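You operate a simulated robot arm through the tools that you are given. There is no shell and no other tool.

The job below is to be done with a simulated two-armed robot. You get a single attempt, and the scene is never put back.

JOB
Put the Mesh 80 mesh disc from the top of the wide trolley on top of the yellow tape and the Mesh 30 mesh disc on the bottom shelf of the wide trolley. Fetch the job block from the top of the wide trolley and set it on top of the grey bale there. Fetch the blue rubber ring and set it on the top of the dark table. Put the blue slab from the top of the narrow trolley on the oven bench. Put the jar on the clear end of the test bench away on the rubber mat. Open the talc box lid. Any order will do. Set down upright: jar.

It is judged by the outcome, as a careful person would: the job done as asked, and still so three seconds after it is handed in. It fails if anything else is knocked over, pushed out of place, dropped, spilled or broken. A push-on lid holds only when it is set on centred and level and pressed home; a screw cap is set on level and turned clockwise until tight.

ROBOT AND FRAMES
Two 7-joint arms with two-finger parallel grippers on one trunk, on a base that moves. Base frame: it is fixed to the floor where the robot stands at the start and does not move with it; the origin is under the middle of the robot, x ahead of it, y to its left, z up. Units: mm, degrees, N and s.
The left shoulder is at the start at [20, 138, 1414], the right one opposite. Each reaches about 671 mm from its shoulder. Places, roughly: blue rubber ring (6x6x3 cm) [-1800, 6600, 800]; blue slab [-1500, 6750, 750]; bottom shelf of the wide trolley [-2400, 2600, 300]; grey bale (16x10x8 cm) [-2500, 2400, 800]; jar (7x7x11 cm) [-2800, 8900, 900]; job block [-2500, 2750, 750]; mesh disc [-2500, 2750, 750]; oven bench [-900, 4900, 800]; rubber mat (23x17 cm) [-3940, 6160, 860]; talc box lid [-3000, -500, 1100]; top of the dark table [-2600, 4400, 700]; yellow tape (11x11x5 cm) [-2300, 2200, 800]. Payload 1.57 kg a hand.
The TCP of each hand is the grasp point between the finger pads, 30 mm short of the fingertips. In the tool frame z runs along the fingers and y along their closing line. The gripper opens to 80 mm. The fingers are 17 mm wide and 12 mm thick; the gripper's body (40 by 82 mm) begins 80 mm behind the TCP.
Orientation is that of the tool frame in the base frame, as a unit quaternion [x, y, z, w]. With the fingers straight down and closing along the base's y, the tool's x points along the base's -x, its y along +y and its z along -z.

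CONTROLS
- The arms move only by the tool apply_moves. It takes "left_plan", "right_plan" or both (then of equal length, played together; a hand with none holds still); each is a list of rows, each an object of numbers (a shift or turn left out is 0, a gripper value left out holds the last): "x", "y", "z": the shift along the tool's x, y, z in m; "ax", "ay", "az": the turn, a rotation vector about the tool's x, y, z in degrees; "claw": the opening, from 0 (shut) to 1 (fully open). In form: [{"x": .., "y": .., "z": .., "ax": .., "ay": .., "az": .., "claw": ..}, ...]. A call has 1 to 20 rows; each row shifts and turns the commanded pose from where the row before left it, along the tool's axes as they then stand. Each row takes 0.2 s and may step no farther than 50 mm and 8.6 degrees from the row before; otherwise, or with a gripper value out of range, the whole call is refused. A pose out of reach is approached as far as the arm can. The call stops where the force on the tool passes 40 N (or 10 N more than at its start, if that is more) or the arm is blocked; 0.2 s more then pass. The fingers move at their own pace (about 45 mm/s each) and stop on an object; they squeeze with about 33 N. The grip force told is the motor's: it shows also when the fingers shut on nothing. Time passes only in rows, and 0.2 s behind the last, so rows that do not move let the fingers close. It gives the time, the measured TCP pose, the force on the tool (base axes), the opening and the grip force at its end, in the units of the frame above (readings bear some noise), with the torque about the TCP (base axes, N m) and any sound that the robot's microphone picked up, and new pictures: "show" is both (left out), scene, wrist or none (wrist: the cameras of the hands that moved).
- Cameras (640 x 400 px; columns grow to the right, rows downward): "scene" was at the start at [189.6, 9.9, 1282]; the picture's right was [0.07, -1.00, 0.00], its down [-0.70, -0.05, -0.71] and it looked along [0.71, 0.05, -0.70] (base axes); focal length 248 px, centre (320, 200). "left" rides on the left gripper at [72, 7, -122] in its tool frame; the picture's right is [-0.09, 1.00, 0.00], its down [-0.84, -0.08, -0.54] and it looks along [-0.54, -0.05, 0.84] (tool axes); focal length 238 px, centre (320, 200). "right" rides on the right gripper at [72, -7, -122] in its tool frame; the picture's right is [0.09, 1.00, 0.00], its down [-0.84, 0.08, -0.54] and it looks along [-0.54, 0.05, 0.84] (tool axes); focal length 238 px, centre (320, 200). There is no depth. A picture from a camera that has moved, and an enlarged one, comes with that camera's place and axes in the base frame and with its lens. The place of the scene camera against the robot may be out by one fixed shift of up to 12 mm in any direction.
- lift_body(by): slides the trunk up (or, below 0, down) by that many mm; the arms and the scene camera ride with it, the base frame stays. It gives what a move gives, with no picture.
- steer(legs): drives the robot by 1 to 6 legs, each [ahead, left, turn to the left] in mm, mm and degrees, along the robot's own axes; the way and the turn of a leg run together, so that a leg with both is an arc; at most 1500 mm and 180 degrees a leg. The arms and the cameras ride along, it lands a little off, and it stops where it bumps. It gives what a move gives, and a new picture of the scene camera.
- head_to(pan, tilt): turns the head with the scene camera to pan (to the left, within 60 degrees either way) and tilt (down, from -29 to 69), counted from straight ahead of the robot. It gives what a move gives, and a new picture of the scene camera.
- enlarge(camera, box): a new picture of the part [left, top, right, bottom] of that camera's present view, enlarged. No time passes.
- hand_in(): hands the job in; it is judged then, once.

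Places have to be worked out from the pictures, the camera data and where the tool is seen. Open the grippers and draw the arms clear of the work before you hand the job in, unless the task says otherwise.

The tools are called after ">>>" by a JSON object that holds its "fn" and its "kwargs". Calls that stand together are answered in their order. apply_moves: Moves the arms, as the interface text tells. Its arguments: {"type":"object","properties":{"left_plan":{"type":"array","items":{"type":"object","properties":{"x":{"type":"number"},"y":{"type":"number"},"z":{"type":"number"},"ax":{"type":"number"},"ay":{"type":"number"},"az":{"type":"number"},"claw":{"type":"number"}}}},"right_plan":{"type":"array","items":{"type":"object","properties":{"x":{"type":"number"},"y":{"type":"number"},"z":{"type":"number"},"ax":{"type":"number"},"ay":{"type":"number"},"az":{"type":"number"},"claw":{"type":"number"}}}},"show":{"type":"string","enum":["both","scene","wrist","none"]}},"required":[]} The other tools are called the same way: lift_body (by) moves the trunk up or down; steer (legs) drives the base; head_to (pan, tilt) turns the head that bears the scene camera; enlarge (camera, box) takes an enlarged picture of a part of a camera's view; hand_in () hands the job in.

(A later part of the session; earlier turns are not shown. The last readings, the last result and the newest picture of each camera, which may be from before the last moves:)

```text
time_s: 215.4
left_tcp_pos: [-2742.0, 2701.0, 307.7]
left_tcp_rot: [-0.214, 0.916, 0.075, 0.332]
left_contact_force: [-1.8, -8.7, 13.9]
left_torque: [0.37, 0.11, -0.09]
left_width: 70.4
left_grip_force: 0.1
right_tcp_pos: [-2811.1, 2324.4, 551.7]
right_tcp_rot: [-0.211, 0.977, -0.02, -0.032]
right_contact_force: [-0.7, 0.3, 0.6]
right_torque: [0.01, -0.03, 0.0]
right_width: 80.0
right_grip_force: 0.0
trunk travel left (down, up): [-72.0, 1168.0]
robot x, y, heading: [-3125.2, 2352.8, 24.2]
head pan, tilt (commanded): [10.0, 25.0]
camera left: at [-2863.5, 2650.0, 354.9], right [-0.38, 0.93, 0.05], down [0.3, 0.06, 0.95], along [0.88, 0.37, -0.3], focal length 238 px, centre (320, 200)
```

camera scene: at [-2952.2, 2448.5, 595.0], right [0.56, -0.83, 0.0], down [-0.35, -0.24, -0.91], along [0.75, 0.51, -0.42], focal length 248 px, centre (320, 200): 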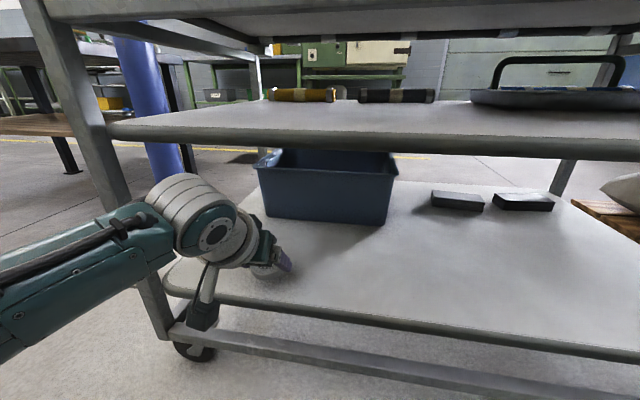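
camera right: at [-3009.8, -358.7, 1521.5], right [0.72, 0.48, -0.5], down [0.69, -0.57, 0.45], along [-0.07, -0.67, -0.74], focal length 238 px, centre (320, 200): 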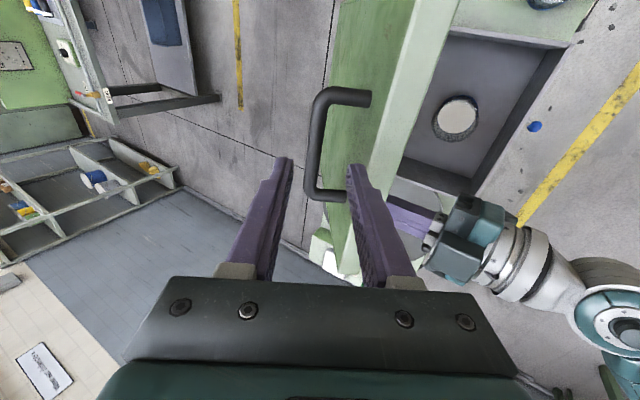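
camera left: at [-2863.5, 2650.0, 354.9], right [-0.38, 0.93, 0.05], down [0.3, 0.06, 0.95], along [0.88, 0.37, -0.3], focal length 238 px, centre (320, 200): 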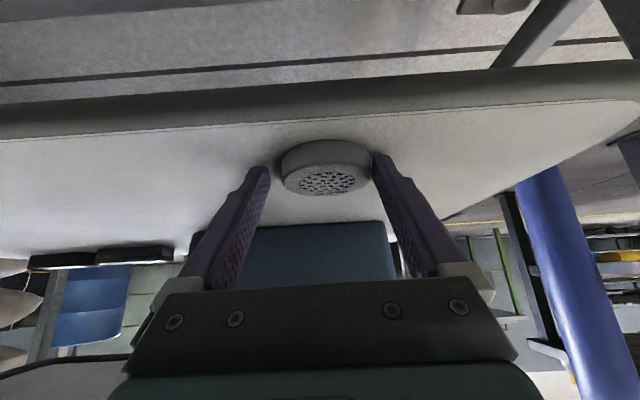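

The disc is down; the fingertips rub on the shelf. Raise slightly and open fully, then lift clear.

>>> {"fn": "apply_moves", "kwargs": {"left_plan": [{"x": -0.0019, "z": -0.0023, "claw": 1}, {}, {}, {"x": -0.0064, "z": -0.0077}, {"x": -0.0064, "z": -0.0077}, {"x": -0.0064, "z": -0.0077}, {}], "show": "both"}}

```text
time_s: 217.0
left_tcp_pos: [-2742.7, 2702.3, 341.2]
left_tcp_rot: [-0.214, 0.915, 0.076, 0.333]
left_contact_force: [0.3, 0.8, 0.3]
left_torque: [-0.01, 0.0, 0.01]
left_width: 80.2
left_grip_force: 0.0
right_tcp_pos: [-2812.1, 2326.2, 550.7]
right_tcp_rot: [-0.212, 0.976, -0.02, -0.035]
right_contact_force: [0.2, 1.0, 0.2]
right_torque: [-0.02, -0.01, -0.01]
right_width: 79.9
right_grip_force: 0.1
trunk travel left (down, up): [-72.0, 1168.0]
robot x, y, heading: [-3127.4, 2349.3, 24.1]
head pan, tilt (commanded): [10.0, 25.0]
camera scene: at [-2952.0, 2448.7, 595.0], right [0.56, -0.83, 0.0], down [-0.35, -0.24, -0.91], along [0.75, 0.51, -0.42], focal length 248 px, centre (320, 200)
camera left: at [-2864.7, 2651.4, 389.0], right [-0.38, 0.92, 0.06], down [0.3, 0.06, 0.95], along [0.88, 0.38, -0.3], focal length 238 px, centre (320, 200)
```

scene: 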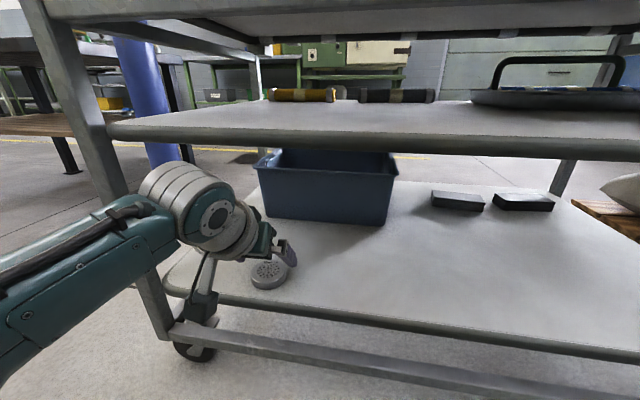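
left: 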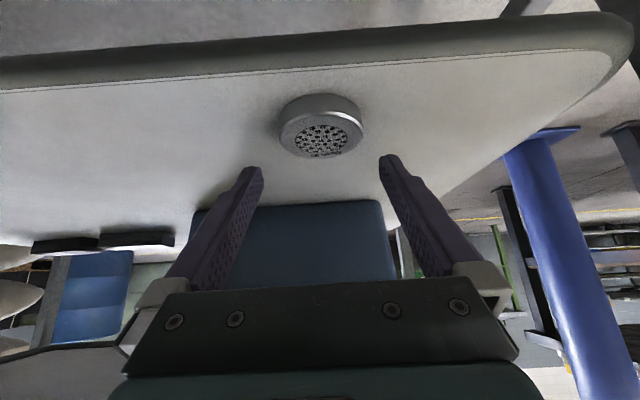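

Mesh 30 is on the bottom shelf. Back straight out 230 mm, then raise the trunk.

>>> {"fn": "steer", "kwargs": {"legs": [[-230, 0, 0]]}}

>>> {"fn": "lift_body", "kwargs": {"by": 600}}

>>> {"fn": "head_to", "kwargs": {"pan": 0, "tilt": 30}}

```text
time_s: 218.8
left_tcp_pos: [-2952.0, 2609.2, 343.2]
left_tcp_rot: [-0.212, 0.915, 0.076, 0.334]
left_contact_force: [0.0, 1.2, 0.2]
left_torque: [0.01, -0.02, 0.0]
left_width: 80.0
left_grip_force: 0.0
right_tcp_pos: [-3022.6, 2232.2, 551.6]
right_tcp_rot: [-0.211, 0.977, -0.02, -0.034]
right_contact_force: [0.2, 0.5, -0.1]
right_torque: [-0.04, 0.01, 0.0]
right_width: 79.9
right_grip_force: 0.0
trunk travel left (down, up): [-72.0, 1168.0]
robot x, y, heading: [-3338.0, 2255.2, 23.9]
head pan, tilt (commanded): [10.0, 25.0]
camera scene: at [-3162.4, 2355.0, 595.2], right [0.56, -0.83, 0.0], down [-0.35, -0.24, -0.91], along [0.75, 0.51, -0.42], focal length 248 px, centre (320, 200)
```

scene: 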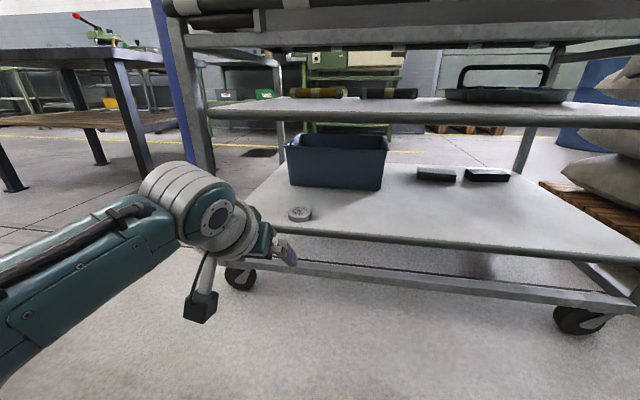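

```text
refused: 600 is not a number from -400 to 400
```

```text
time_s: 219.5
left_tcp_pos: [-2954.1, 2609.2, 341.7]
left_tcp_rot: [-0.213, 0.916, 0.076, 0.332]
left_contact_force: [-0.4, -0.6, -0.4]
left_torque: [0.04, -0.02, -0.03]
left_width: 80.0
left_grip_force: 0.1
right_tcp_pos: [-3024.6, 2231.1, 550.5]
right_tcp_rot: [-0.21, 0.977, -0.021, -0.034]
right_contact_force: [0.3, 0.0, -0.3]
right_torque: [-0.01, 0.02, -0.04]
right_width: 79.9
right_grip_force: 0.0
trunk travel left (down, up): [-72.0, 1168.0]
robot x, y, heading: [-3340.8, 2257.9, 23.9]
head pan, tilt (commanded): [0.0, 30.0]
camera scene: at [-3157.9, 2339.6, 587.0], right [0.41, -0.91, 0.0], down [-0.46, -0.2, -0.87], along [0.79, 0.35, -0.5], focal length 248 px, centre (320, 200)
```

scene: 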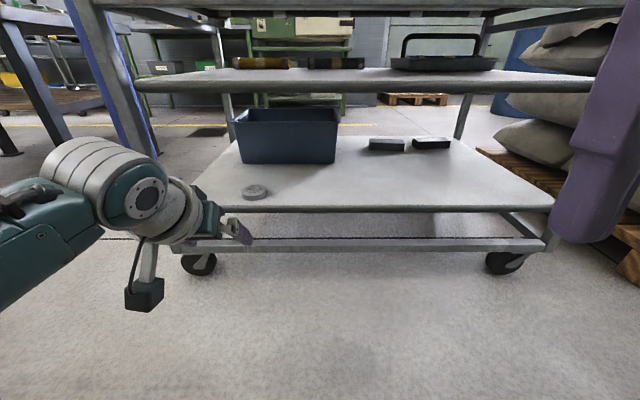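

Mesh 30 sits well on the bottom shelf. Raise the trunk (400 + 300) clear of the trolley.

>>> {"fn": "lift_body", "kwargs": {"by": 400}}

>>> {"fn": "lift_body", "kwargs": {"by": 300}}

>>> {"fn": "head_to", "kwargs": {"pan": 0, "tilt": 25}}

```text
time_s: 223.3
left_tcp_pos: [-2953.1, 2608.4, 741.4]
left_tcp_rot: [-0.212, 0.916, 0.076, 0.333]
left_contact_force: [-0.1, 0.2, 0.3]
left_torque: [-0.01, 0.0, -0.03]
left_width: 80.1
left_grip_force: 0.0
right_tcp_pos: [-3024.7, 2231.0, 951.1]
right_tcp_rot: [-0.212, 0.977, -0.021, -0.034]
right_contact_force: [0.3, 0.7, -0.4]
right_torque: [0.0, -0.01, 0.03]
right_width: 79.9
right_grip_force: 0.1
trunk travel left (down, up): [-472.0, 768.0]
robot x, y, heading: [-3339.0, 2258.2, 24.2]
head pan, tilt (commanded): [0.0, 30.0]
```

```text
time_s: 226.3
left_tcp_pos: [-2953.2, 2609.1, 1041.5]
left_tcp_rot: [-0.212, 0.916, 0.075, 0.333]
left_contact_force: [0.3, -0.1, -0.6]
left_torque: [0.0, -0.02, 0.03]
left_width: 80.3
left_grip_force: 0.1
right_tcp_pos: [-3024.0, 2231.3, 1251.1]
right_tcp_rot: [-0.211, 0.977, -0.02, -0.034]
right_contact_force: [0.1, 0.7, -0.1]
right_torque: [-0.04, -0.02, 0.03]
right_width: 79.9
right_grip_force: 0.1
trunk travel left (down, up): [-772.0, 468.0]
robot x, y, heading: [-3337.6, 2259.9, 24.2]
head pan, tilt (commanded): [0.0, 30.0]
```

```text
time_s: 227.0
left_tcp_pos: [-2953.4, 2609.0, 1042.9]
left_tcp_rot: [-0.212, 0.916, 0.076, 0.333]
left_contact_force: [0.4, -1.4, 0.3]
left_torque: [-0.01, 0.02, 0.03]
left_width: 80.1
left_grip_force: 0.0
right_tcp_pos: [-3024.4, 2231.4, 1251.2]
right_tcp_rot: [-0.211, 0.977, -0.019, -0.035]
right_contact_force: [-1.0, -0.5, -1.2]
right_torque: [-0.04, 0.0, 0.0]
right_width: 80.1
right_grip_force: 0.0
trunk travel left (down, up): [-772.0, 468.0]
robot x, y, heading: [-3341.1, 2259.6, 24.0]
head pan, tilt (commanded): [0.0, 25.0]
camera scene: at [-3155.9, 2340.4, 1295.0], right [0.4, -0.91, 0.0], down [-0.39, -0.17, -0.91], along [0.83, 0.37, -0.42], focal length 248 px, centre (320, 200)
```

scene: 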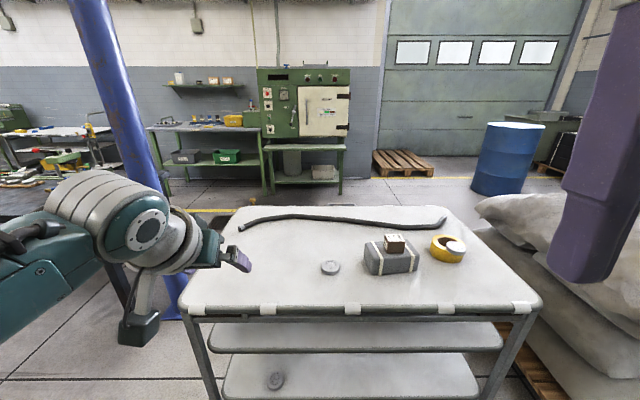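

Wide trolley tasks are complete. I'll return the left hand to a straight-down pose, then turn into the aisle and go around the far end of the dark table.

>>> {"fn": "apply_moves", "kwargs": {"left_plan": [{"x": 0.023, "z": -0.0193, "ay": 8}, {"x": 0.0254, "z": -0.0159, "ay": 8}, {"x": 0.0274, "z": -0.0122, "ay": 8}, {"x": 0.0288, "z": -0.0083, "ay": 8}, {"x": 0.0297, "z": -0.0042, "ay": 8}, {}], "right_plan": [{"z": 0.03}, {"z": 0.03}, {"z": 0.03}, {"z": 0.02}, {}, {}], "show": "none"}}

>>> {"fn": "steer", "kwargs": {"legs": [[0, 0, 91]]}}

```text
time_s: 228.4
left_tcp_pos: [-3085.8, 2541.5, 1040.9]
left_tcp_rot: [-0.225, 0.974, -0.002, -0.001]
left_contact_force: [0.2, -1.2, 0.1]
left_torque: [0.02, -0.01, 0.01]
left_width: 80.1
left_grip_force: 0.1
right_tcp_pos: [-3031.1, 2224.7, 1139.4]
right_tcp_rot: [-0.212, 0.976, -0.019, -0.035]
right_contact_force: [0.3, 0.3, -0.2]
right_torque: [0.0, 0.02, 0.02]
right_width: 79.9
right_grip_force: 0.1
trunk travel left (down, up): [-772.0, 468.0]
robot x, y, heading: [-3335.7, 2262.3, 23.7]
head pan, tilt (commanded): [0.0, 25.0]
```

```text
time_s: 232.6
left_tcp_pos: [-3621.3, 2513.0, 1041.5]
left_tcp_rot: [0.847, -0.531, 0.001, 0.0]
left_contact_force: [0.1, -0.8, -0.6]
left_torque: [-0.01, -0.02, -0.04]
left_width: 80.2
left_grip_force: 0.1
right_tcp_pos: [-3304.3, 2566.6, 1139.9]
right_tcp_rot: [0.839, -0.543, 0.037, 0.009]
right_contact_force: [0.1, -0.5, 0.4]
right_torque: [0.0, 0.03, 0.03]
right_width: 80.0
right_grip_force: 0.0
trunk travel left (down, up): [-772.0, 468.0]
robot x, y, heading: [-3339.5, 2257.8, 113.6]
head pan, tilt (commanded): [0.0, 25.0]
camera scene: at [-3408.3, 2438.7, 1295.0], right [0.92, 0.4, 0.0], down [0.17, -0.39, -0.91], along [-0.36, 0.83, -0.42], focal length 248 px, centre (320, 200)
```

scene: 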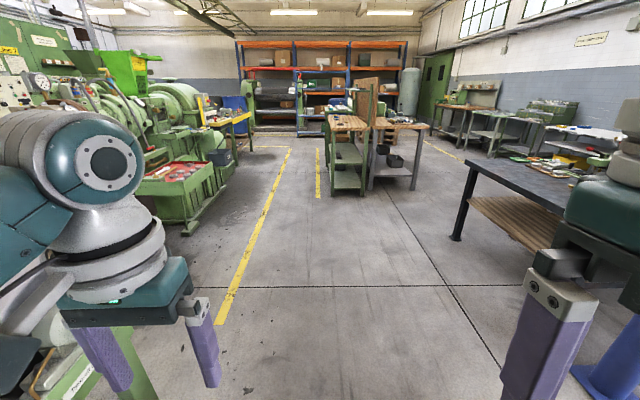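

Clear floor ahead. Drive up the aisle past the dark table's end, to just before the wooden benches.

>>> {"fn": "steer", "kwargs": {"legs": [[1300, -350, 2], [1290, -150, 0]]}}

>>> {"fn": "head_to", "kwargs": {"pan": -60, "tilt": 20}}

```text
time_s: 245.5
left_tcp_pos: [-4293.8, 5071.2, 1041.3]
left_tcp_rot: [0.859, -0.511, 0.001, -0.001]
left_contact_force: [-0.1, -0.1, -0.3]
left_torque: [0.02, 0.01, 0.03]
left_width: 80.3
left_grip_force: 0.1
right_tcp_pos: [-3979.5, 5139.1, 1139.7]
right_tcp_rot: [0.85, -0.525, 0.039, 0.01]
right_contact_force: [-0.1, -0.8, 0.8]
right_torque: [0.0, -0.02, 0.0]
right_width: 79.9
right_grip_force: 0.0
trunk travel left (down, up): [-772.0, 468.0]
robot x, y, heading: [-3999.6, 4827.6, 116.2]
head pan, tilt (commanded): [0.0, 25.0]
camera scene: at [-4078.0, 5006.8, 1295.0], right [0.9, 0.44, 0.0], down [0.19, -0.38, -0.91], along [-0.4, 0.81, -0.42], focal length 248 px, centre (320, 200)
```

scene: 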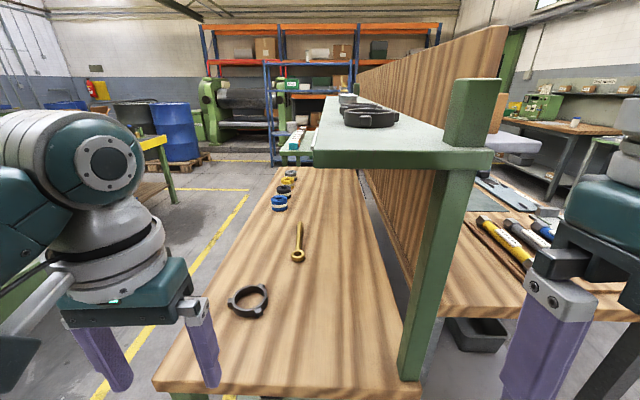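

```text
time_s: 246.8
left_tcp_pos: [-4294.5, 5072.4, 1041.7]
left_tcp_rot: [0.859, -0.512, 0.001, -0.001]
left_contact_force: [-0.1, 0.7, -0.2]
left_torque: [0.01, 0.0, -0.02]
left_width: 80.1
left_grip_force: 0.0
right_tcp_pos: [-3981.1, 5138.9, 1139.6]
right_tcp_rot: [0.85, -0.525, 0.038, 0.009]
right_contact_force: [-0.8, 0.2, 0.4]
right_torque: [0.03, 0.03, 0.0]
right_width: 80.1
right_grip_force: 0.1
trunk travel left (down, up): [-772.0, 468.0]
robot x, y, heading: [-4000.2, 4828.7, 116.2]
head pan, tilt (commanded): [-60.0, 20.0]
camera scene: at [-3985.6, 5001.5, 1303.1], right [0.83, -0.56, 0.0], down [-0.19, -0.28, -0.94], along [0.52, 0.78, -0.34], focal length 248 px, centre (320, 200)
```

scene: 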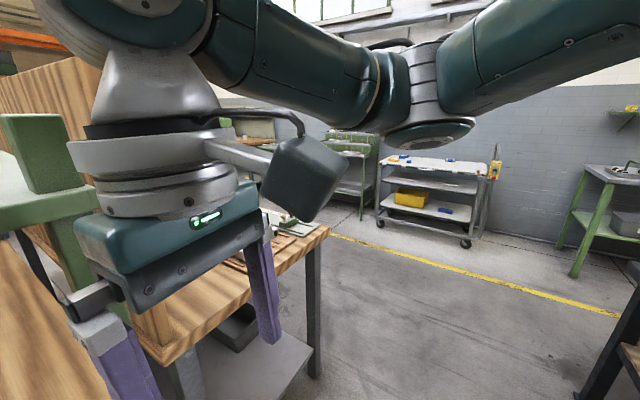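

I'm just in front of the wooden bench; the narrow trolley stands near the wall to the right-front. First back off 60 mm, then turn right to face the wall side.

>>> {"fn": "steer", "kwargs": {"legs": [[-60, 0, 0], [0, 0, -91]]}}

>>> {"fn": "head_to", "kwargs": {"pan": 0, "tilt": 20}}

>>> {"fn": "head_to", "kwargs": {"pan": -50, "tilt": 30}}

```text
time_s: 251.6
left_tcp_pos: [-3743.8, 5078.8, 1040.9]
left_tcp_rot: [-0.263, 0.965, -0.002, -0.001]
left_contact_force: [0.4, 1.0, 0.8]
left_torque: [0.01, 0.0, -0.01]
left_width: 80.1
left_grip_force: 0.1
right_tcp_pos: [-3665.8, 4767.9, 1139.7]
right_tcp_rot: [-0.248, 0.968, -0.02, -0.034]
right_contact_force: [0.1, 0.1, 0.1]
right_torque: [0.02, -0.02, 0.02]
right_width: 80.0
right_grip_force: 0.0
trunk travel left (down, up): [-772.0, 468.0]
robot x, y, heading: [-3979.3, 4777.1, 28.2]
head pan, tilt (commanded): [-60.0, 20.0]
camera scene: at [-3800.0, 4779.6, 1303.1], right [-0.53, -0.85, 0.0], down [-0.29, 0.18, -0.94], along [0.8, -0.49, -0.34], focal length 248 px, centre (320, 200)
```

scene: 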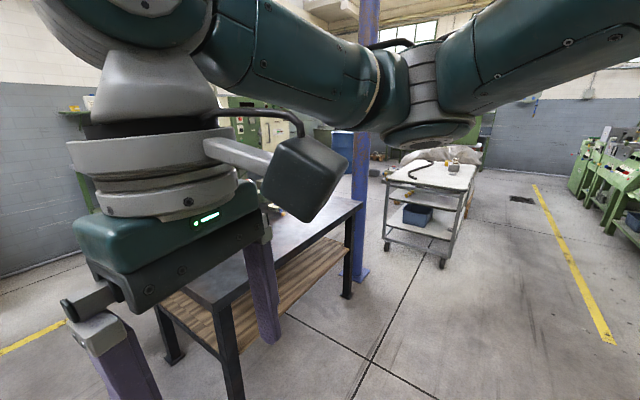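

```text
time_s: 252.8
left_tcp_pos: [-3744.5, 5079.5, 1041.3]
left_tcp_rot: [-0.263, 0.965, -0.001, 0.0]
left_contact_force: [-0.6, 1.2, -1.0]
left_torque: [-0.02, 0.0, 0.0]
left_width: 80.2
left_grip_force: 0.0
right_tcp_pos: [-3667.1, 4766.7, 1139.3]
right_tcp_rot: [-0.248, 0.968, -0.021, -0.033]
right_contact_force: [0.5, -0.1, -0.8]
right_torque: [0.03, 0.03, -0.02]
right_width: 80.0
right_grip_force: 0.1
trunk travel left (down, up): [-772.0, 468.0]
robot x, y, heading: [-3975.6, 4777.9, 28.2]
head pan, tilt (commanded): [0.0, 20.0]
camera scene: at [-3797.1, 4872.6, 1303.1], right [0.47, -0.88, 0.0], down [-0.3, -0.16, -0.94], along [0.83, 0.44, -0.34], focal length 248 px, centre (320, 200)
```

scene: 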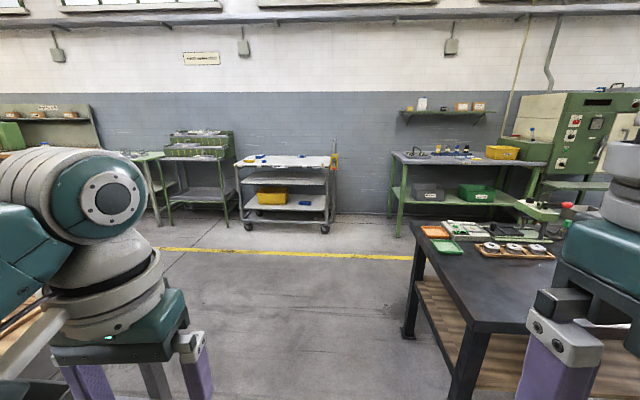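

```text
time_s: 254.0
left_tcp_pos: [-3745.0, 5078.5, 1041.3]
left_tcp_rot: [-0.263, 0.965, -0.001, -0.001]
left_contact_force: [1.0, 0.6, 0.9]
left_torque: [-0.01, 0.02, 0.02]
left_width: 80.0
left_grip_force: 0.2
right_tcp_pos: [-3665.8, 4767.3, 1139.4]
right_tcp_rot: [-0.248, 0.968, -0.021, -0.033]
right_contact_force: [-0.7, -0.3, 0.1]
right_torque: [0.03, 0.0, 0.01]
right_width: 80.1
right_grip_force: 0.1
trunk travel left (down, up): [-772.0, 468.0]
robot x, y, heading: [-3976.1, 4780.5, 28.2]
head pan, tilt (commanded): [-50.0, 30.0]
camera scene: at [-3795.2, 4795.2, 1287.1], right [-0.37, -0.93, 0.0], down [-0.46, 0.18, -0.87], along [0.8, -0.32, -0.5], focal length 248 px, centre (320, 200)
```

scene: 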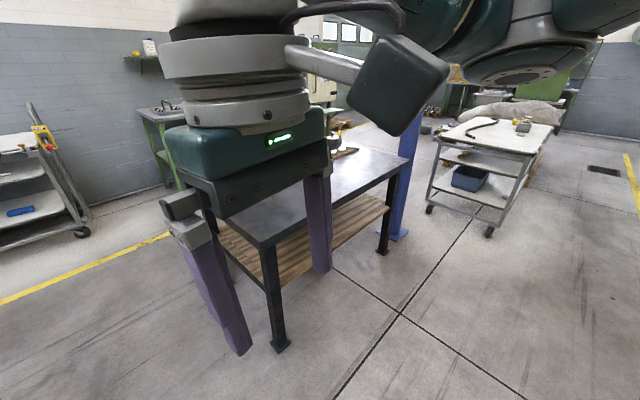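

The narrow trolley is ahead at the wall, the oven bench is right of it and the dark table's end is at my right. Drive forward toward the wall side, then shift left to face the narrow trolley.

>>> {"fn": "steer", "kwargs": {"legs": [[0, 0, -3], [1400, 100, 0], [400, 400, 0]]}}

>>> {"fn": "head_to", "kwargs": {"pan": 0, "tilt": 30}}

```text
time_s: 264.2
left_tcp_pos: [-2347.4, 6291.2, 1041.9]
left_tcp_rot: [-0.247, 0.969, -0.001, -0.001]
left_contact_force: [-0.2, -0.3, -0.5]
left_torque: [0.02, 0.0, -0.03]
left_width: 80.2
left_grip_force: 0.0
right_tcp_pos: [-2279.8, 5976.3, 1139.8]
right_tcp_rot: [-0.231, 0.972, -0.021, -0.033]
right_contact_force: [0.0, 0.6, -0.1]
right_torque: [0.03, 0.0, 0.03]
right_width: 79.9
right_grip_force: 0.0
trunk travel left (down, up): [-772.0, 468.0]
robot x, y, heading: [-2587.4, 5998.5, 26.3]
head pan, tilt (commanded): [-50.0, 30.0]
camera scene: at [-2407.4, 6009.3, 1287.0], right [-0.4, -0.92, 0.0], down [-0.46, 0.2, -0.87], along [0.79, -0.35, -0.5], focal length 248 px, centre (320, 200)
```

scene: 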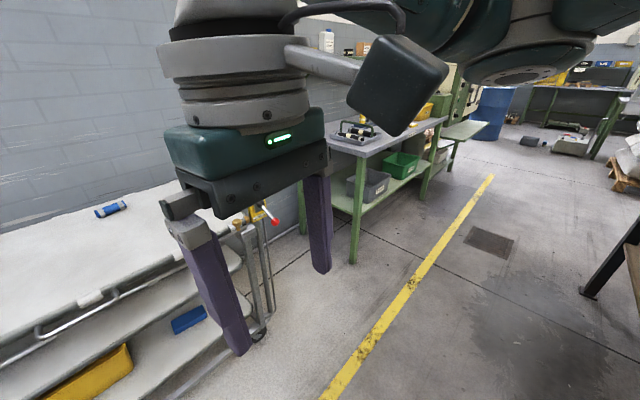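

```text
time_s: 265.4
left_tcp_pos: [-2347.9, 6290.1, 1041.6]
left_tcp_rot: [-0.247, 0.969, -0.002, -0.001]
left_contact_force: [0.0, 0.1, 0.7]
left_torque: [-0.01, 0.01, -0.04]
left_width: 80.2
left_grip_force: 0.0
right_tcp_pos: [-2278.2, 5976.9, 1140.0]
right_tcp_rot: [-0.232, 0.972, -0.02, -0.034]
right_contact_force: [0.5, 1.2, 0.3]
right_torque: [-0.04, -0.01, -0.02]
right_width: 80.1
right_grip_force: 0.1
trunk travel left (down, up): [-772.0, 468.0]
robot x, y, heading: [-2590.8, 5998.5, 26.2]
head pan, tilt (commanded): [0.0, 30.0]
camera scene: at [-2409.2, 6085.6, 1287.0], right [0.44, -0.9, 0.0], down [-0.45, -0.22, -0.87], along [0.78, 0.38, -0.5], focal length 248 px, centre (320, 200)
```

scene: 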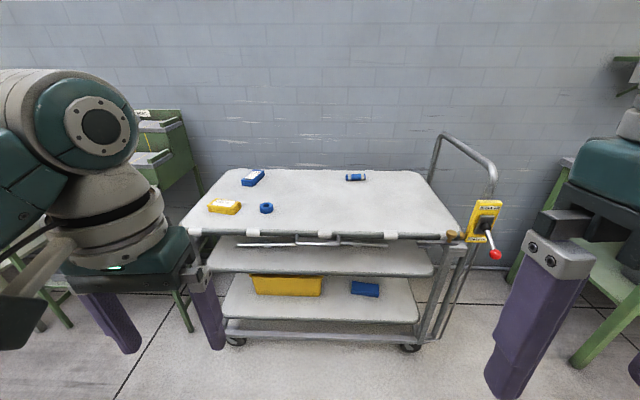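

The narrow trolley is in front. Zoom on its top.

>>> {"fn": "enlarge", "kwargs": {"camera": "scene", "box": [190, 160, 390, 240]}}

>>> {"fn": "enlarge", "kwargs": {"camera": "scene", "box": [200, 165, 290, 221]}}

```text
3.20 times, centred on (290, 200) of scene
camera zoom: at [-2409.2, 6085.6, 1287.0], right [0.44, -0.9, 0.0], down [-0.45, -0.22, -0.87], along [0.78, 0.38, -0.5], focal length 793 px, centre (416, 200)
```

zoom: 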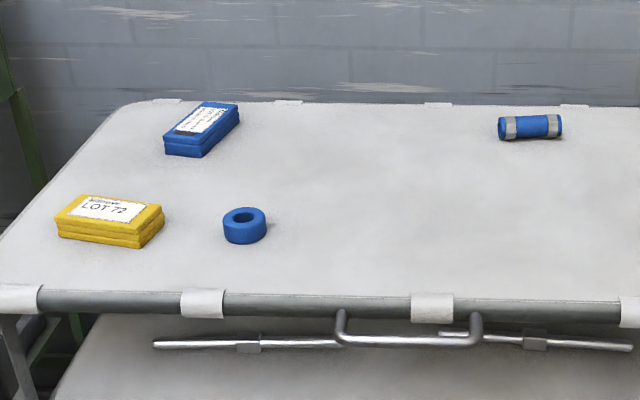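

```text
7.11 times, centred on (245, 193) of scene
camera zoom: at [-2409.2, 6085.6, 1287.0], right [0.44, -0.9, 0.0], down [-0.45, -0.22, -0.87], along [0.78, 0.38, -0.5], focal length 1763 px, centre (853, 250)
```

zoom: 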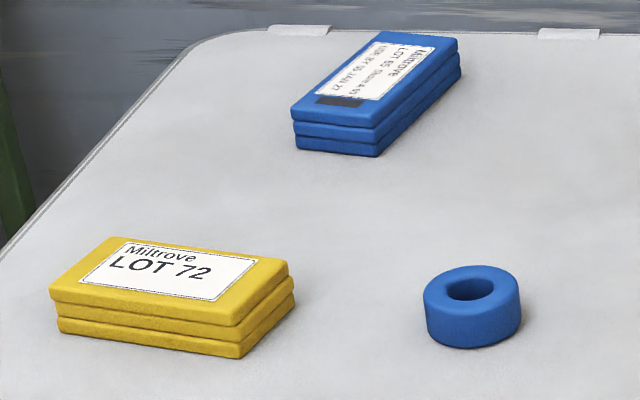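

I see the yellow slab, the blue slab (three layered pads), the blue ring and a small roll on top. Drive 450 mm nearer to triangulate.

>>> {"fn": "steer", "kwargs": {"legs": [[0, 0, -1], [450, 0, 0]]}}

>>> {"fn": "enlarge", "kwargs": {"camera": "scene", "box": [100, 200, 420, 400]}}

```text
time_s: 268.4
left_tcp_pos: [-1930.1, 6476.2, 1042.4]
left_tcp_rot: [-0.236, 0.972, -0.001, -0.001]
left_contact_force: [-0.3, 0.0, -0.1]
left_torque: [0.0, -0.03, 0.01]
left_width: 80.0
left_grip_force: 0.1
right_tcp_pos: [-1869.1, 6162.0, 1139.8]
right_tcp_rot: [-0.221, 0.974, -0.02, -0.034]
right_contact_force: [-0.1, 0.5, 0.1]
right_torque: [0.01, 0.01, -0.03]
right_width: 80.4
right_grip_force: 0.1
trunk travel left (down, up): [-772.0, 468.0]
robot x, y, heading: [-2178.4, 6192.4, 25.1]
head pan, tilt (commanded): [0.0, 30.0]
camera scene: at [-1997.6, 6274.4, 1287.0], right [0.42, -0.91, 0.0], down [-0.45, -0.21, -0.87], along [0.78, 0.37, -0.5], focal length 248 px, centre (320, 200)
```

scene: 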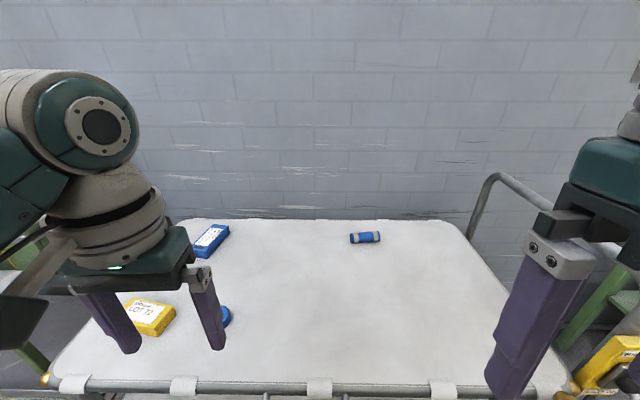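

```text
2.00 times, centred on (260, 300) of scene
camera zoom: at [-1997.6, 6274.4, 1287.0], right [0.42, -0.91, 0.0], down [-0.45, -0.21, -0.87], along [0.78, 0.37, -0.5], focal length 496 px, centre (440, 0)
```

zoom: 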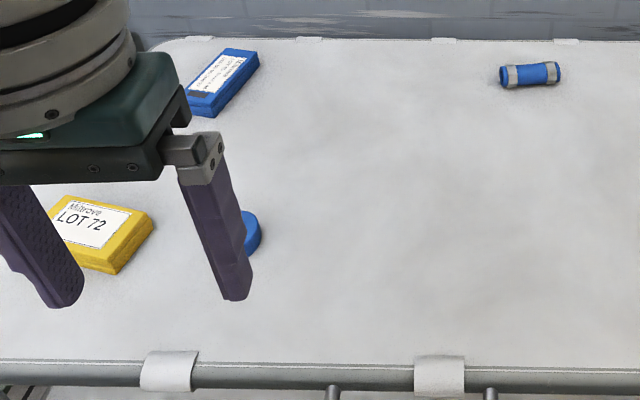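

Triangulated: slab top z≈819 at (-1623, 6810), long axis ~14°; ring ≈ (-1815, 6594), trolley top ≈ 793, front edge 412 mm ahead. First the ring with the right hand: raise the left hand, shift left 330 mm and lower the trunk.

>>> {"fn": "apply_moves", "kwargs": {"left_plan": [{"z": -0.04}, {"z": -0.04}, {"z": -0.04}, {}], "show": "none"}}

>>> {"fn": "steer", "kwargs": {"legs": [[0, 330, 0]]}}

>>> {"fn": "lift_body", "kwargs": {"by": -200}}

>>> {"fn": "head_to", "kwargs": {"pan": -10, "tilt": 40}}

```text
time_s: 269.4
left_tcp_pos: [-1931.3, 6479.3, 1161.2]
left_tcp_rot: [-0.236, 0.972, -0.001, 0.0]
left_contact_force: [0.1, 0.4, 1.3]
left_torque: [-0.01, 0.03, 0.02]
left_width: 80.0
left_grip_force: 0.0
right_tcp_pos: [-1869.4, 6163.6, 1140.1]
right_tcp_rot: [-0.221, 0.974, -0.02, -0.034]
right_contact_force: [0.2, 0.1, 0.3]
right_torque: [0.01, 0.0, -0.01]
right_width: 80.0
right_grip_force: 0.0
trunk travel left (down, up): [-772.0, 468.0]
robot x, y, heading: [-2180.5, 6193.6, 24.9]
head pan, tilt (commanded): [0.0, 30.0]
```

```text
time_s: 271.6
left_tcp_pos: [-2067.8, 6773.4, 1161.7]
left_tcp_rot: [-0.234, 0.972, -0.001, 0.0]
left_contact_force: [-0.9, 0.4, 0.3]
left_torque: [0.0, -0.01, -0.03]
left_width: 80.1
left_grip_force: 0.0
right_tcp_pos: [-2008.5, 6457.6, 1139.7]
right_tcp_rot: [-0.219, 0.975, -0.021, -0.034]
right_contact_force: [0.0, 0.2, -0.2]
right_torque: [-0.02, 0.0, 0.02]
right_width: 79.7
right_grip_force: 0.0
trunk travel left (down, up): [-772.0, 468.0]
robot x, y, heading: [-2316.4, 6487.4, 25.1]
head pan, tilt (commanded): [0.0, 30.0]
camera scene: at [-2135.0, 6569.8, 1287.0], right [0.42, -0.91, 0.0], down [-0.45, -0.21, -0.87], along [0.79, 0.36, -0.5], focal length 248 px, centre (320, 200)
```

scene: 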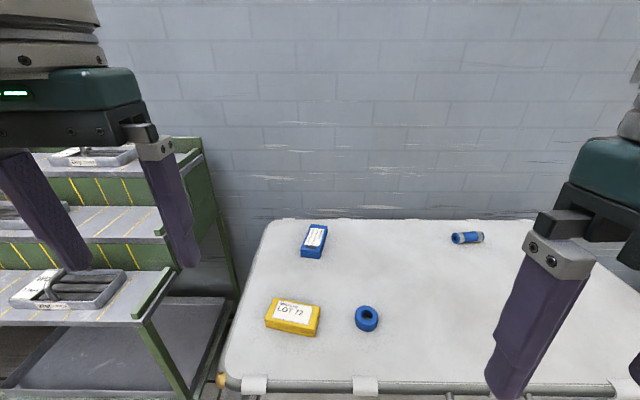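

```text
time_s: 273.8
left_tcp_pos: [-2067.8, 6773.8, 960.9]
left_tcp_rot: [-0.234, 0.972, 0.0, -0.001]
left_contact_force: [-0.3, 0.0, -0.1]
left_torque: [0.02, 0.0, -0.02]
left_width: 80.0
left_grip_force: 0.0
right_tcp_pos: [-2007.6, 6459.2, 939.5]
right_tcp_rot: [-0.22, 0.975, -0.021, -0.034]
right_contact_force: [-0.2, 0.3, -0.6]
right_torque: [0.0, 0.0, -0.01]
right_width: 80.0
right_grip_force: 0.0
trunk travel left (down, up): [-572.0, 668.0]
robot x, y, heading: [-2313.6, 6483.5, 24.8]
head pan, tilt (commanded): [0.0, 30.0]
```

```text
time_s: 274.5
left_tcp_pos: [-2068.7, 6773.0, 961.8]
left_tcp_rot: [-0.234, 0.972, -0.001, 0.0]
left_contact_force: [0.1, 0.4, -0.5]
left_torque: [0.01, -0.02, -0.01]
left_width: 80.3
left_grip_force: 0.0
right_tcp_pos: [-2008.4, 6457.0, 939.6]
right_tcp_rot: [-0.219, 0.975, -0.02, -0.034]
right_contact_force: [0.9, -0.4, -0.7]
right_torque: [0.04, 0.0, -0.03]
right_width: 80.0
right_grip_force: 0.0
trunk travel left (down, up): [-572.0, 668.0]
robot x, y, heading: [-2316.1, 6484.5, 25.0]
head pan, tilt (commanded): [-10.0, 40.0]
camera scene: at [-2134.9, 6553.7, 1071.8], right [0.26, -0.97, 0.0], down [-0.62, -0.17, -0.77], along [0.74, 0.2, -0.64], focal length 248 px, centre (320, 200)
```

scene: 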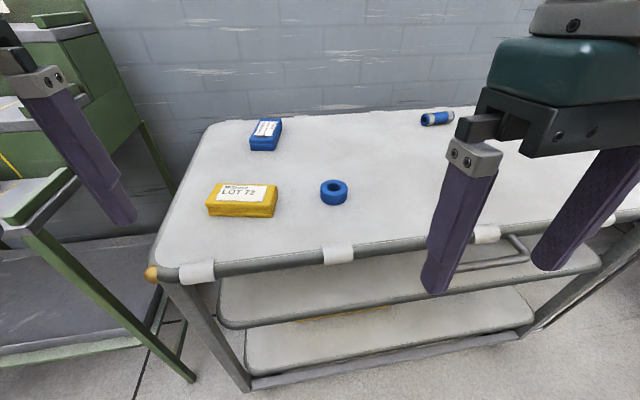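

Zoom on the ring for a precise position.

>>> {"fn": "enlarge", "kwargs": {"camera": "scene", "box": [290, 165, 380, 221]}}

>>> {"fn": "enlarge", "kwargs": {"camera": "right", "box": [0, 0, 640, 400]}}

```text
7.11 times, centred on (335, 193) of scene
camera zoom: at [-2134.9, 6553.7, 1071.8], right [0.26, -0.97, 0.0], down [-0.62, -0.17, -0.77], along [0.74, 0.2, -0.64], focal length 1763 px, centre (213, 250)
```

zoom: 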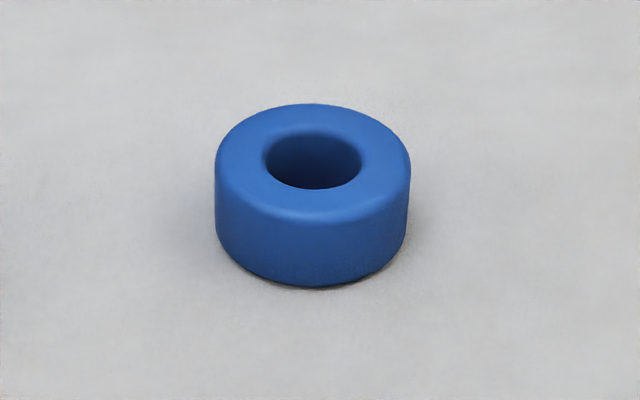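

```text
1.00 times, centred on (320, 200) of right (not enlarged: the box is as wide or as high as the picture)
camera zoom: at [-2063.5, 6427.9, 1067.4], right [-0.51, 0.86, -0.02], down [0.75, 0.46, 0.48], along [0.42, 0.23, -0.88], focal length 238 px, centre (320, 200)
```

zoom: 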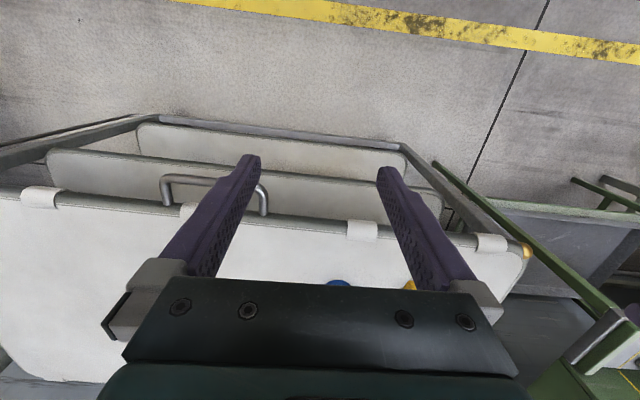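

Ring ≈ (-1799, 6617), outer ~50 mm, top ≈ 806. Lower the trunk 60 mm, go 100 mm closer and bring the right hand above the ring.

>>> {"fn": "lift_body", "kwargs": {"by": -60}}

>>> {"fn": "steer", "kwargs": {"legs": [[100, 0, 0]]}}

>>> {"fn": "apply_moves", "kwargs": {"right_plan": [{"ax": -1.4, "ay": -4.3}, {"x": -0.039, "y": 0.014}, {"x": -0.039, "y": 0.014}, {"x": -0.039, "y": 0.014}, {"x": -0.034, "y": 0.013}, {}], "show": "both"}}

```text
time_s: 275.5
left_tcp_pos: [-2067.1, 6773.4, 902.7]
left_tcp_rot: [-0.234, 0.972, -0.001, -0.001]
left_contact_force: [0.7, -0.6, -0.4]
left_torque: [0.02, 0.01, 0.03]
left_width: 79.8
left_grip_force: 0.2
right_tcp_pos: [-2008.4, 6456.8, 881.4]
right_tcp_rot: [-0.22, 0.975, -0.021, -0.034]
right_contact_force: [0.0, -0.1, -0.3]
right_torque: [0.0, 0.01, -0.02]
right_width: 79.8
right_grip_force: 0.1
trunk travel left (down, up): [-512.0, 728.0]
robot x, y, heading: [-2314.8, 6487.4, 24.8]
head pan, tilt (commanded): [-10.0, 40.0]
```

```text
time_s: 276.7
left_tcp_pos: [-1976.3, 6816.3, 902.2]
left_tcp_rot: [-0.235, 0.972, -0.001, -0.001]
left_contact_force: [0.4, -0.4, 0.3]
left_torque: [-0.02, 0.0, -0.03]
left_width: 80.0
left_grip_force: 0.2
right_tcp_pos: [-1915.5, 6500.1, 880.4]
right_tcp_rot: [-0.22, 0.975, -0.021, -0.034]
right_contact_force: [0.6, -0.2, -0.1]
right_torque: [0.01, -0.01, -0.01]
right_width: 79.9
right_grip_force: 0.0
trunk travel left (down, up): [-512.0, 728.0]
robot x, y, heading: [-2226.3, 6529.0, 24.9]
head pan, tilt (commanded): [-10.0, 40.0]
camera scene: at [-2043.4, 6596.4, 1011.8], right [0.26, -0.97, 0.0], down [-0.62, -0.17, -0.77], along [0.74, 0.2, -0.64], focal length 248 px, centre (320, 200)
```

scene: 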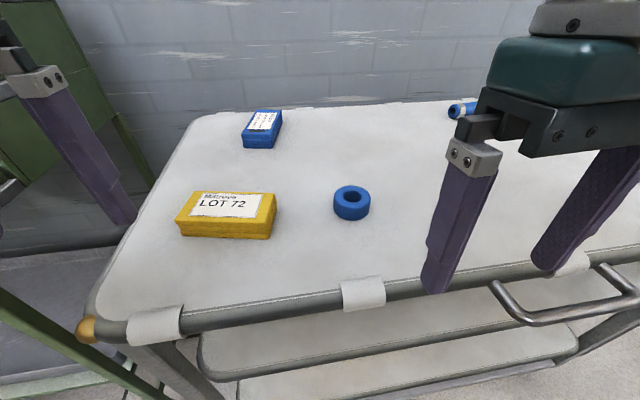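

```text
time_s: 278.1
left_tcp_pos: [-1976.6, 6815.1, 901.5]
left_tcp_rot: [-0.235, 0.972, -0.001, 0.0]
left_contact_force: [0.5, 0.3, -0.9]
left_torque: [0.0, -0.03, -0.02]
left_width: 80.3
left_grip_force: 0.1
right_tcp_pos: [-1802.1, 6616.4, 879.8]
right_tcp_rot: [-0.221, 0.975, 0.0, 0.0]
right_contact_force: [0.6, 0.1, -0.2]
right_torque: [-0.01, -0.04, -0.01]
right_width: 80.1
right_grip_force: 0.2
trunk travel left (down, up): [-512.0, 728.0]
robot x, y, heading: [-2227.3, 6523.3, 25.0]
head pan, tilt (commanded): [-10.0, 40.0]
camera scene: at [-2043.7, 6596.1, 1011.7], right [0.26, -0.97, 0.0], down [-0.62, -0.17, -0.77], along [0.74, 0.2, -0.64], focal length 248 px, centre (320, 200)
camera right: at [-1864.9, 6579.3, 1002.4], right [-0.51, 0.86, 0.0], down [0.72, 0.43, 0.54], along [0.47, 0.28, -0.84], focal length 238 px, centre (320, 200)
```

scene: 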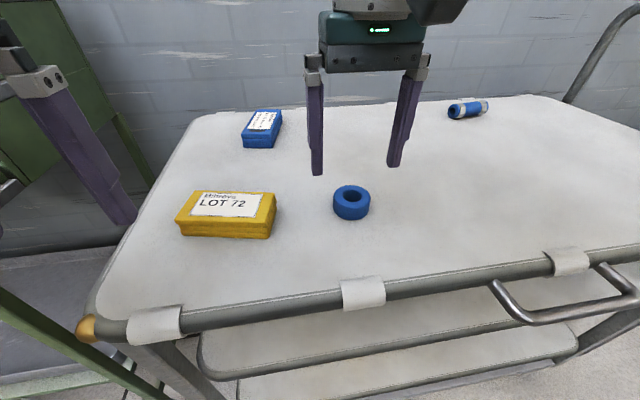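
right: 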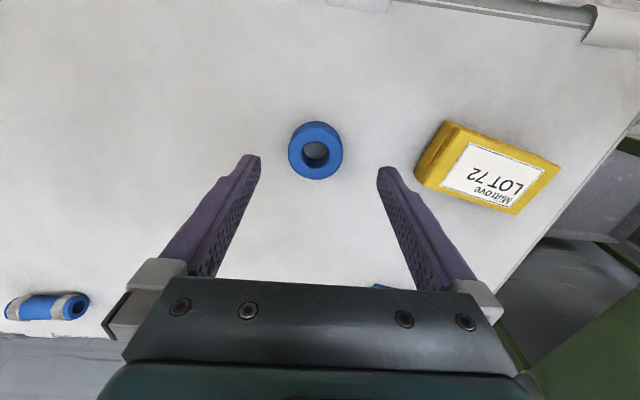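

Ring is 8 mm ahead and 3 mm right of the TCP. Adjust and descend to z≈821.

>>> {"fn": "apply_moves", "kwargs": {"right_plan": [{"x": -0.0084, "y": -0.0033, "z": 0.02}, {"z": 0.02}, {"z": 0.012}, {}], "show": "both"}}

```text
time_s: 279.1
left_tcp_pos: [-1976.8, 6816.4, 900.8]
left_tcp_rot: [-0.235, 0.972, -0.001, -0.001]
left_contact_force: [-0.1, -0.3, 0.0]
left_torque: [-0.01, 0.01, -0.02]
left_width: 79.9
left_grip_force: 0.0
right_tcp_pos: [-1794.1, 6614.2, 826.9]
right_tcp_rot: [-0.22, 0.975, 0.0, 0.0]
right_contact_force: [0.2, 0.5, -1.2]
right_torque: [-0.02, 0.01, 0.01]
right_width: 79.8
right_grip_force: 0.0
trunk travel left (down, up): [-512.0, 728.0]
robot x, y, heading: [-2224.0, 6530.2, 25.1]
head pan, tilt (commanded): [-10.0, 40.0]
camera scene: at [-2043.7, 6596.3, 1011.7], right [0.26, -0.97, 0.0], down [-0.62, -0.17, -0.77], along [0.74, 0.2, -0.64], focal length 248 px, centre (320, 200)
camera right: at [-1857.2, 6578.6, 948.9], right [-0.51, 0.86, 0.0], down [0.72, 0.43, 0.54], along [0.47, 0.28, -0.84], focal length 238 px, centre (320, 200)
```

scene: 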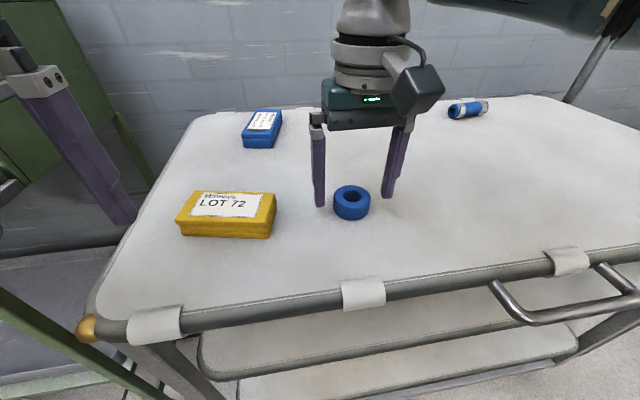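
right: 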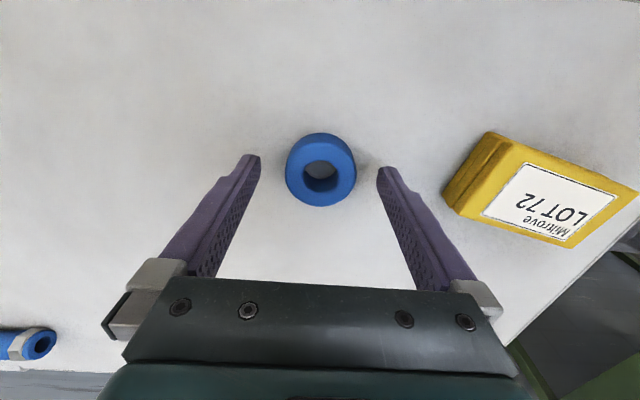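

Ring is centred between the fingers. Lower 9 mm carefully and close.

>>> {"fn": "apply_moves", "kwargs": {"right_plan": [{"z": 0.005}, {}, {"z": 0.004}, {}], "show": "none"}}

>>> {"fn": "apply_moves", "kwargs": {"right_plan": [{"claw": 0}, {}, {}, {}, {}], "show": "both"}}

```text
time_s: 280.1
left_tcp_pos: [-1977.4, 6816.7, 902.0]
left_tcp_rot: [-0.235, 0.972, -0.001, 0.0]
left_contact_force: [-0.1, 0.1, -0.3]
left_torque: [-0.01, 0.01, -0.02]
left_width: 80.0
left_grip_force: 0.1
right_tcp_pos: [-1794.6, 6616.0, 817.1]
right_tcp_rot: [-0.221, 0.975, 0.0, 0.0]
right_contact_force: [-0.5, 0.6, 0.1]
right_torque: [-0.02, -0.03, -0.01]
right_width: 80.0
right_grip_force: 0.0
trunk travel left (down, up): [-512.0, 728.0]
robot x, y, heading: [-2224.1, 6528.1, 24.9]
head pan, tilt (commanded): [-10.0, 40.0]
```

```text
time_s: 281.3
left_tcp_pos: [-1976.4, 6814.9, 902.0]
left_tcp_rot: [-0.235, 0.972, -0.002, -0.001]
left_contact_force: [0.5, 0.2, -1.0]
left_torque: [0.0, 0.02, 0.01]
left_width: 80.1
left_grip_force: 0.0
right_tcp_pos: [-1794.7, 6616.3, 818.2]
right_tcp_rot: [-0.221, 0.975, 0.0, 0.0]
right_contact_force: [-0.3, -0.1, -0.3]
right_torque: [0.04, 0.01, 0.02]
right_width: 49.3
right_grip_force: 33.3
trunk travel left (down, up): [-512.0, 728.0]
robot x, y, heading: [-2223.7, 6528.9, 25.2]
head pan, tilt (commanded): [-10.0, 40.0]
camera scene: at [-2043.7, 6596.3, 1011.7], right [0.26, -0.97, 0.0], down [-0.62, -0.17, -0.77], along [0.74, 0.2, -0.64], focal length 248 px, centre (320, 200)
camera right: at [-1857.5, 6579.5, 940.5], right [-0.51, 0.86, 0.0], down [0.72, 0.43, 0.54], along [0.47, 0.28, -0.84], focal length 238 px, centre (320, 200)
```

scene: 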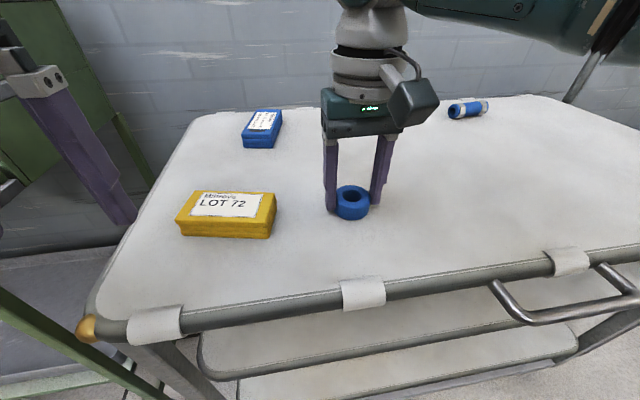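
right: 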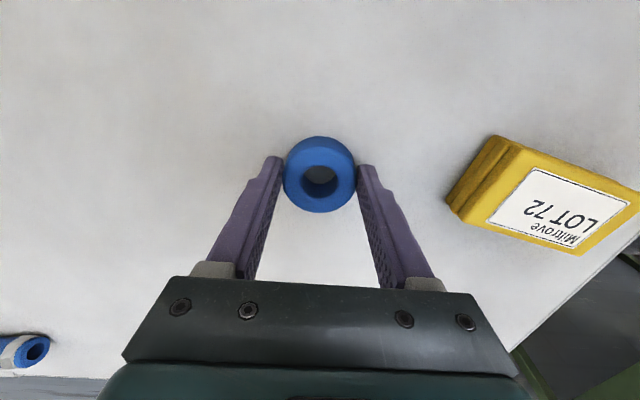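

Ring gripped (49 mm). Lift it.

>>> {"fn": "apply_moves", "kwargs": {"right_plan": [{"z": -0.005}, {"z": -0.01}, {"z": -0.03}, {"z": -0.04}, {"z": -0.03}, {}], "show": "wrist"}}

```text
time_s: 282.7
left_tcp_pos: [-1977.6, 6816.1, 901.4]
left_tcp_rot: [-0.235, 0.972, -0.001, 0.0]
left_contact_force: [-0.6, 1.0, 0.1]
left_torque: [-0.03, -0.01, -0.01]
left_width: 79.8
left_grip_force: 0.0
right_tcp_pos: [-1794.4, 6616.0, 933.9]
right_tcp_rot: [-0.22, 0.975, -0.001, 0.001]
right_contact_force: [0.2, -1.2, 0.5]
right_torque: [0.0, 0.02, -0.01]
right_width: 48.8
right_grip_force: 33.0
trunk travel left (down, up): [-512.0, 728.0]
robot x, y, heading: [-2224.9, 6533.3, 24.8]
head pan, tilt (commanded): [-10.0, 40.0]
camera right: at [-1857.3, 6578.9, 1057.1], right [-0.51, 0.86, 0.0], down [0.72, 0.43, 0.54], along [0.47, 0.28, -0.84], focal length 238 px, centre (320, 200)
```

right: 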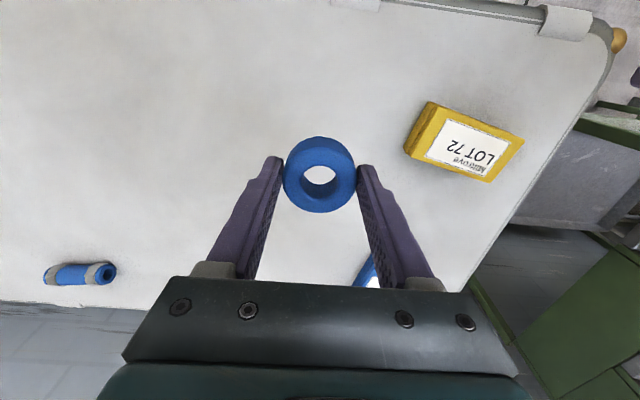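

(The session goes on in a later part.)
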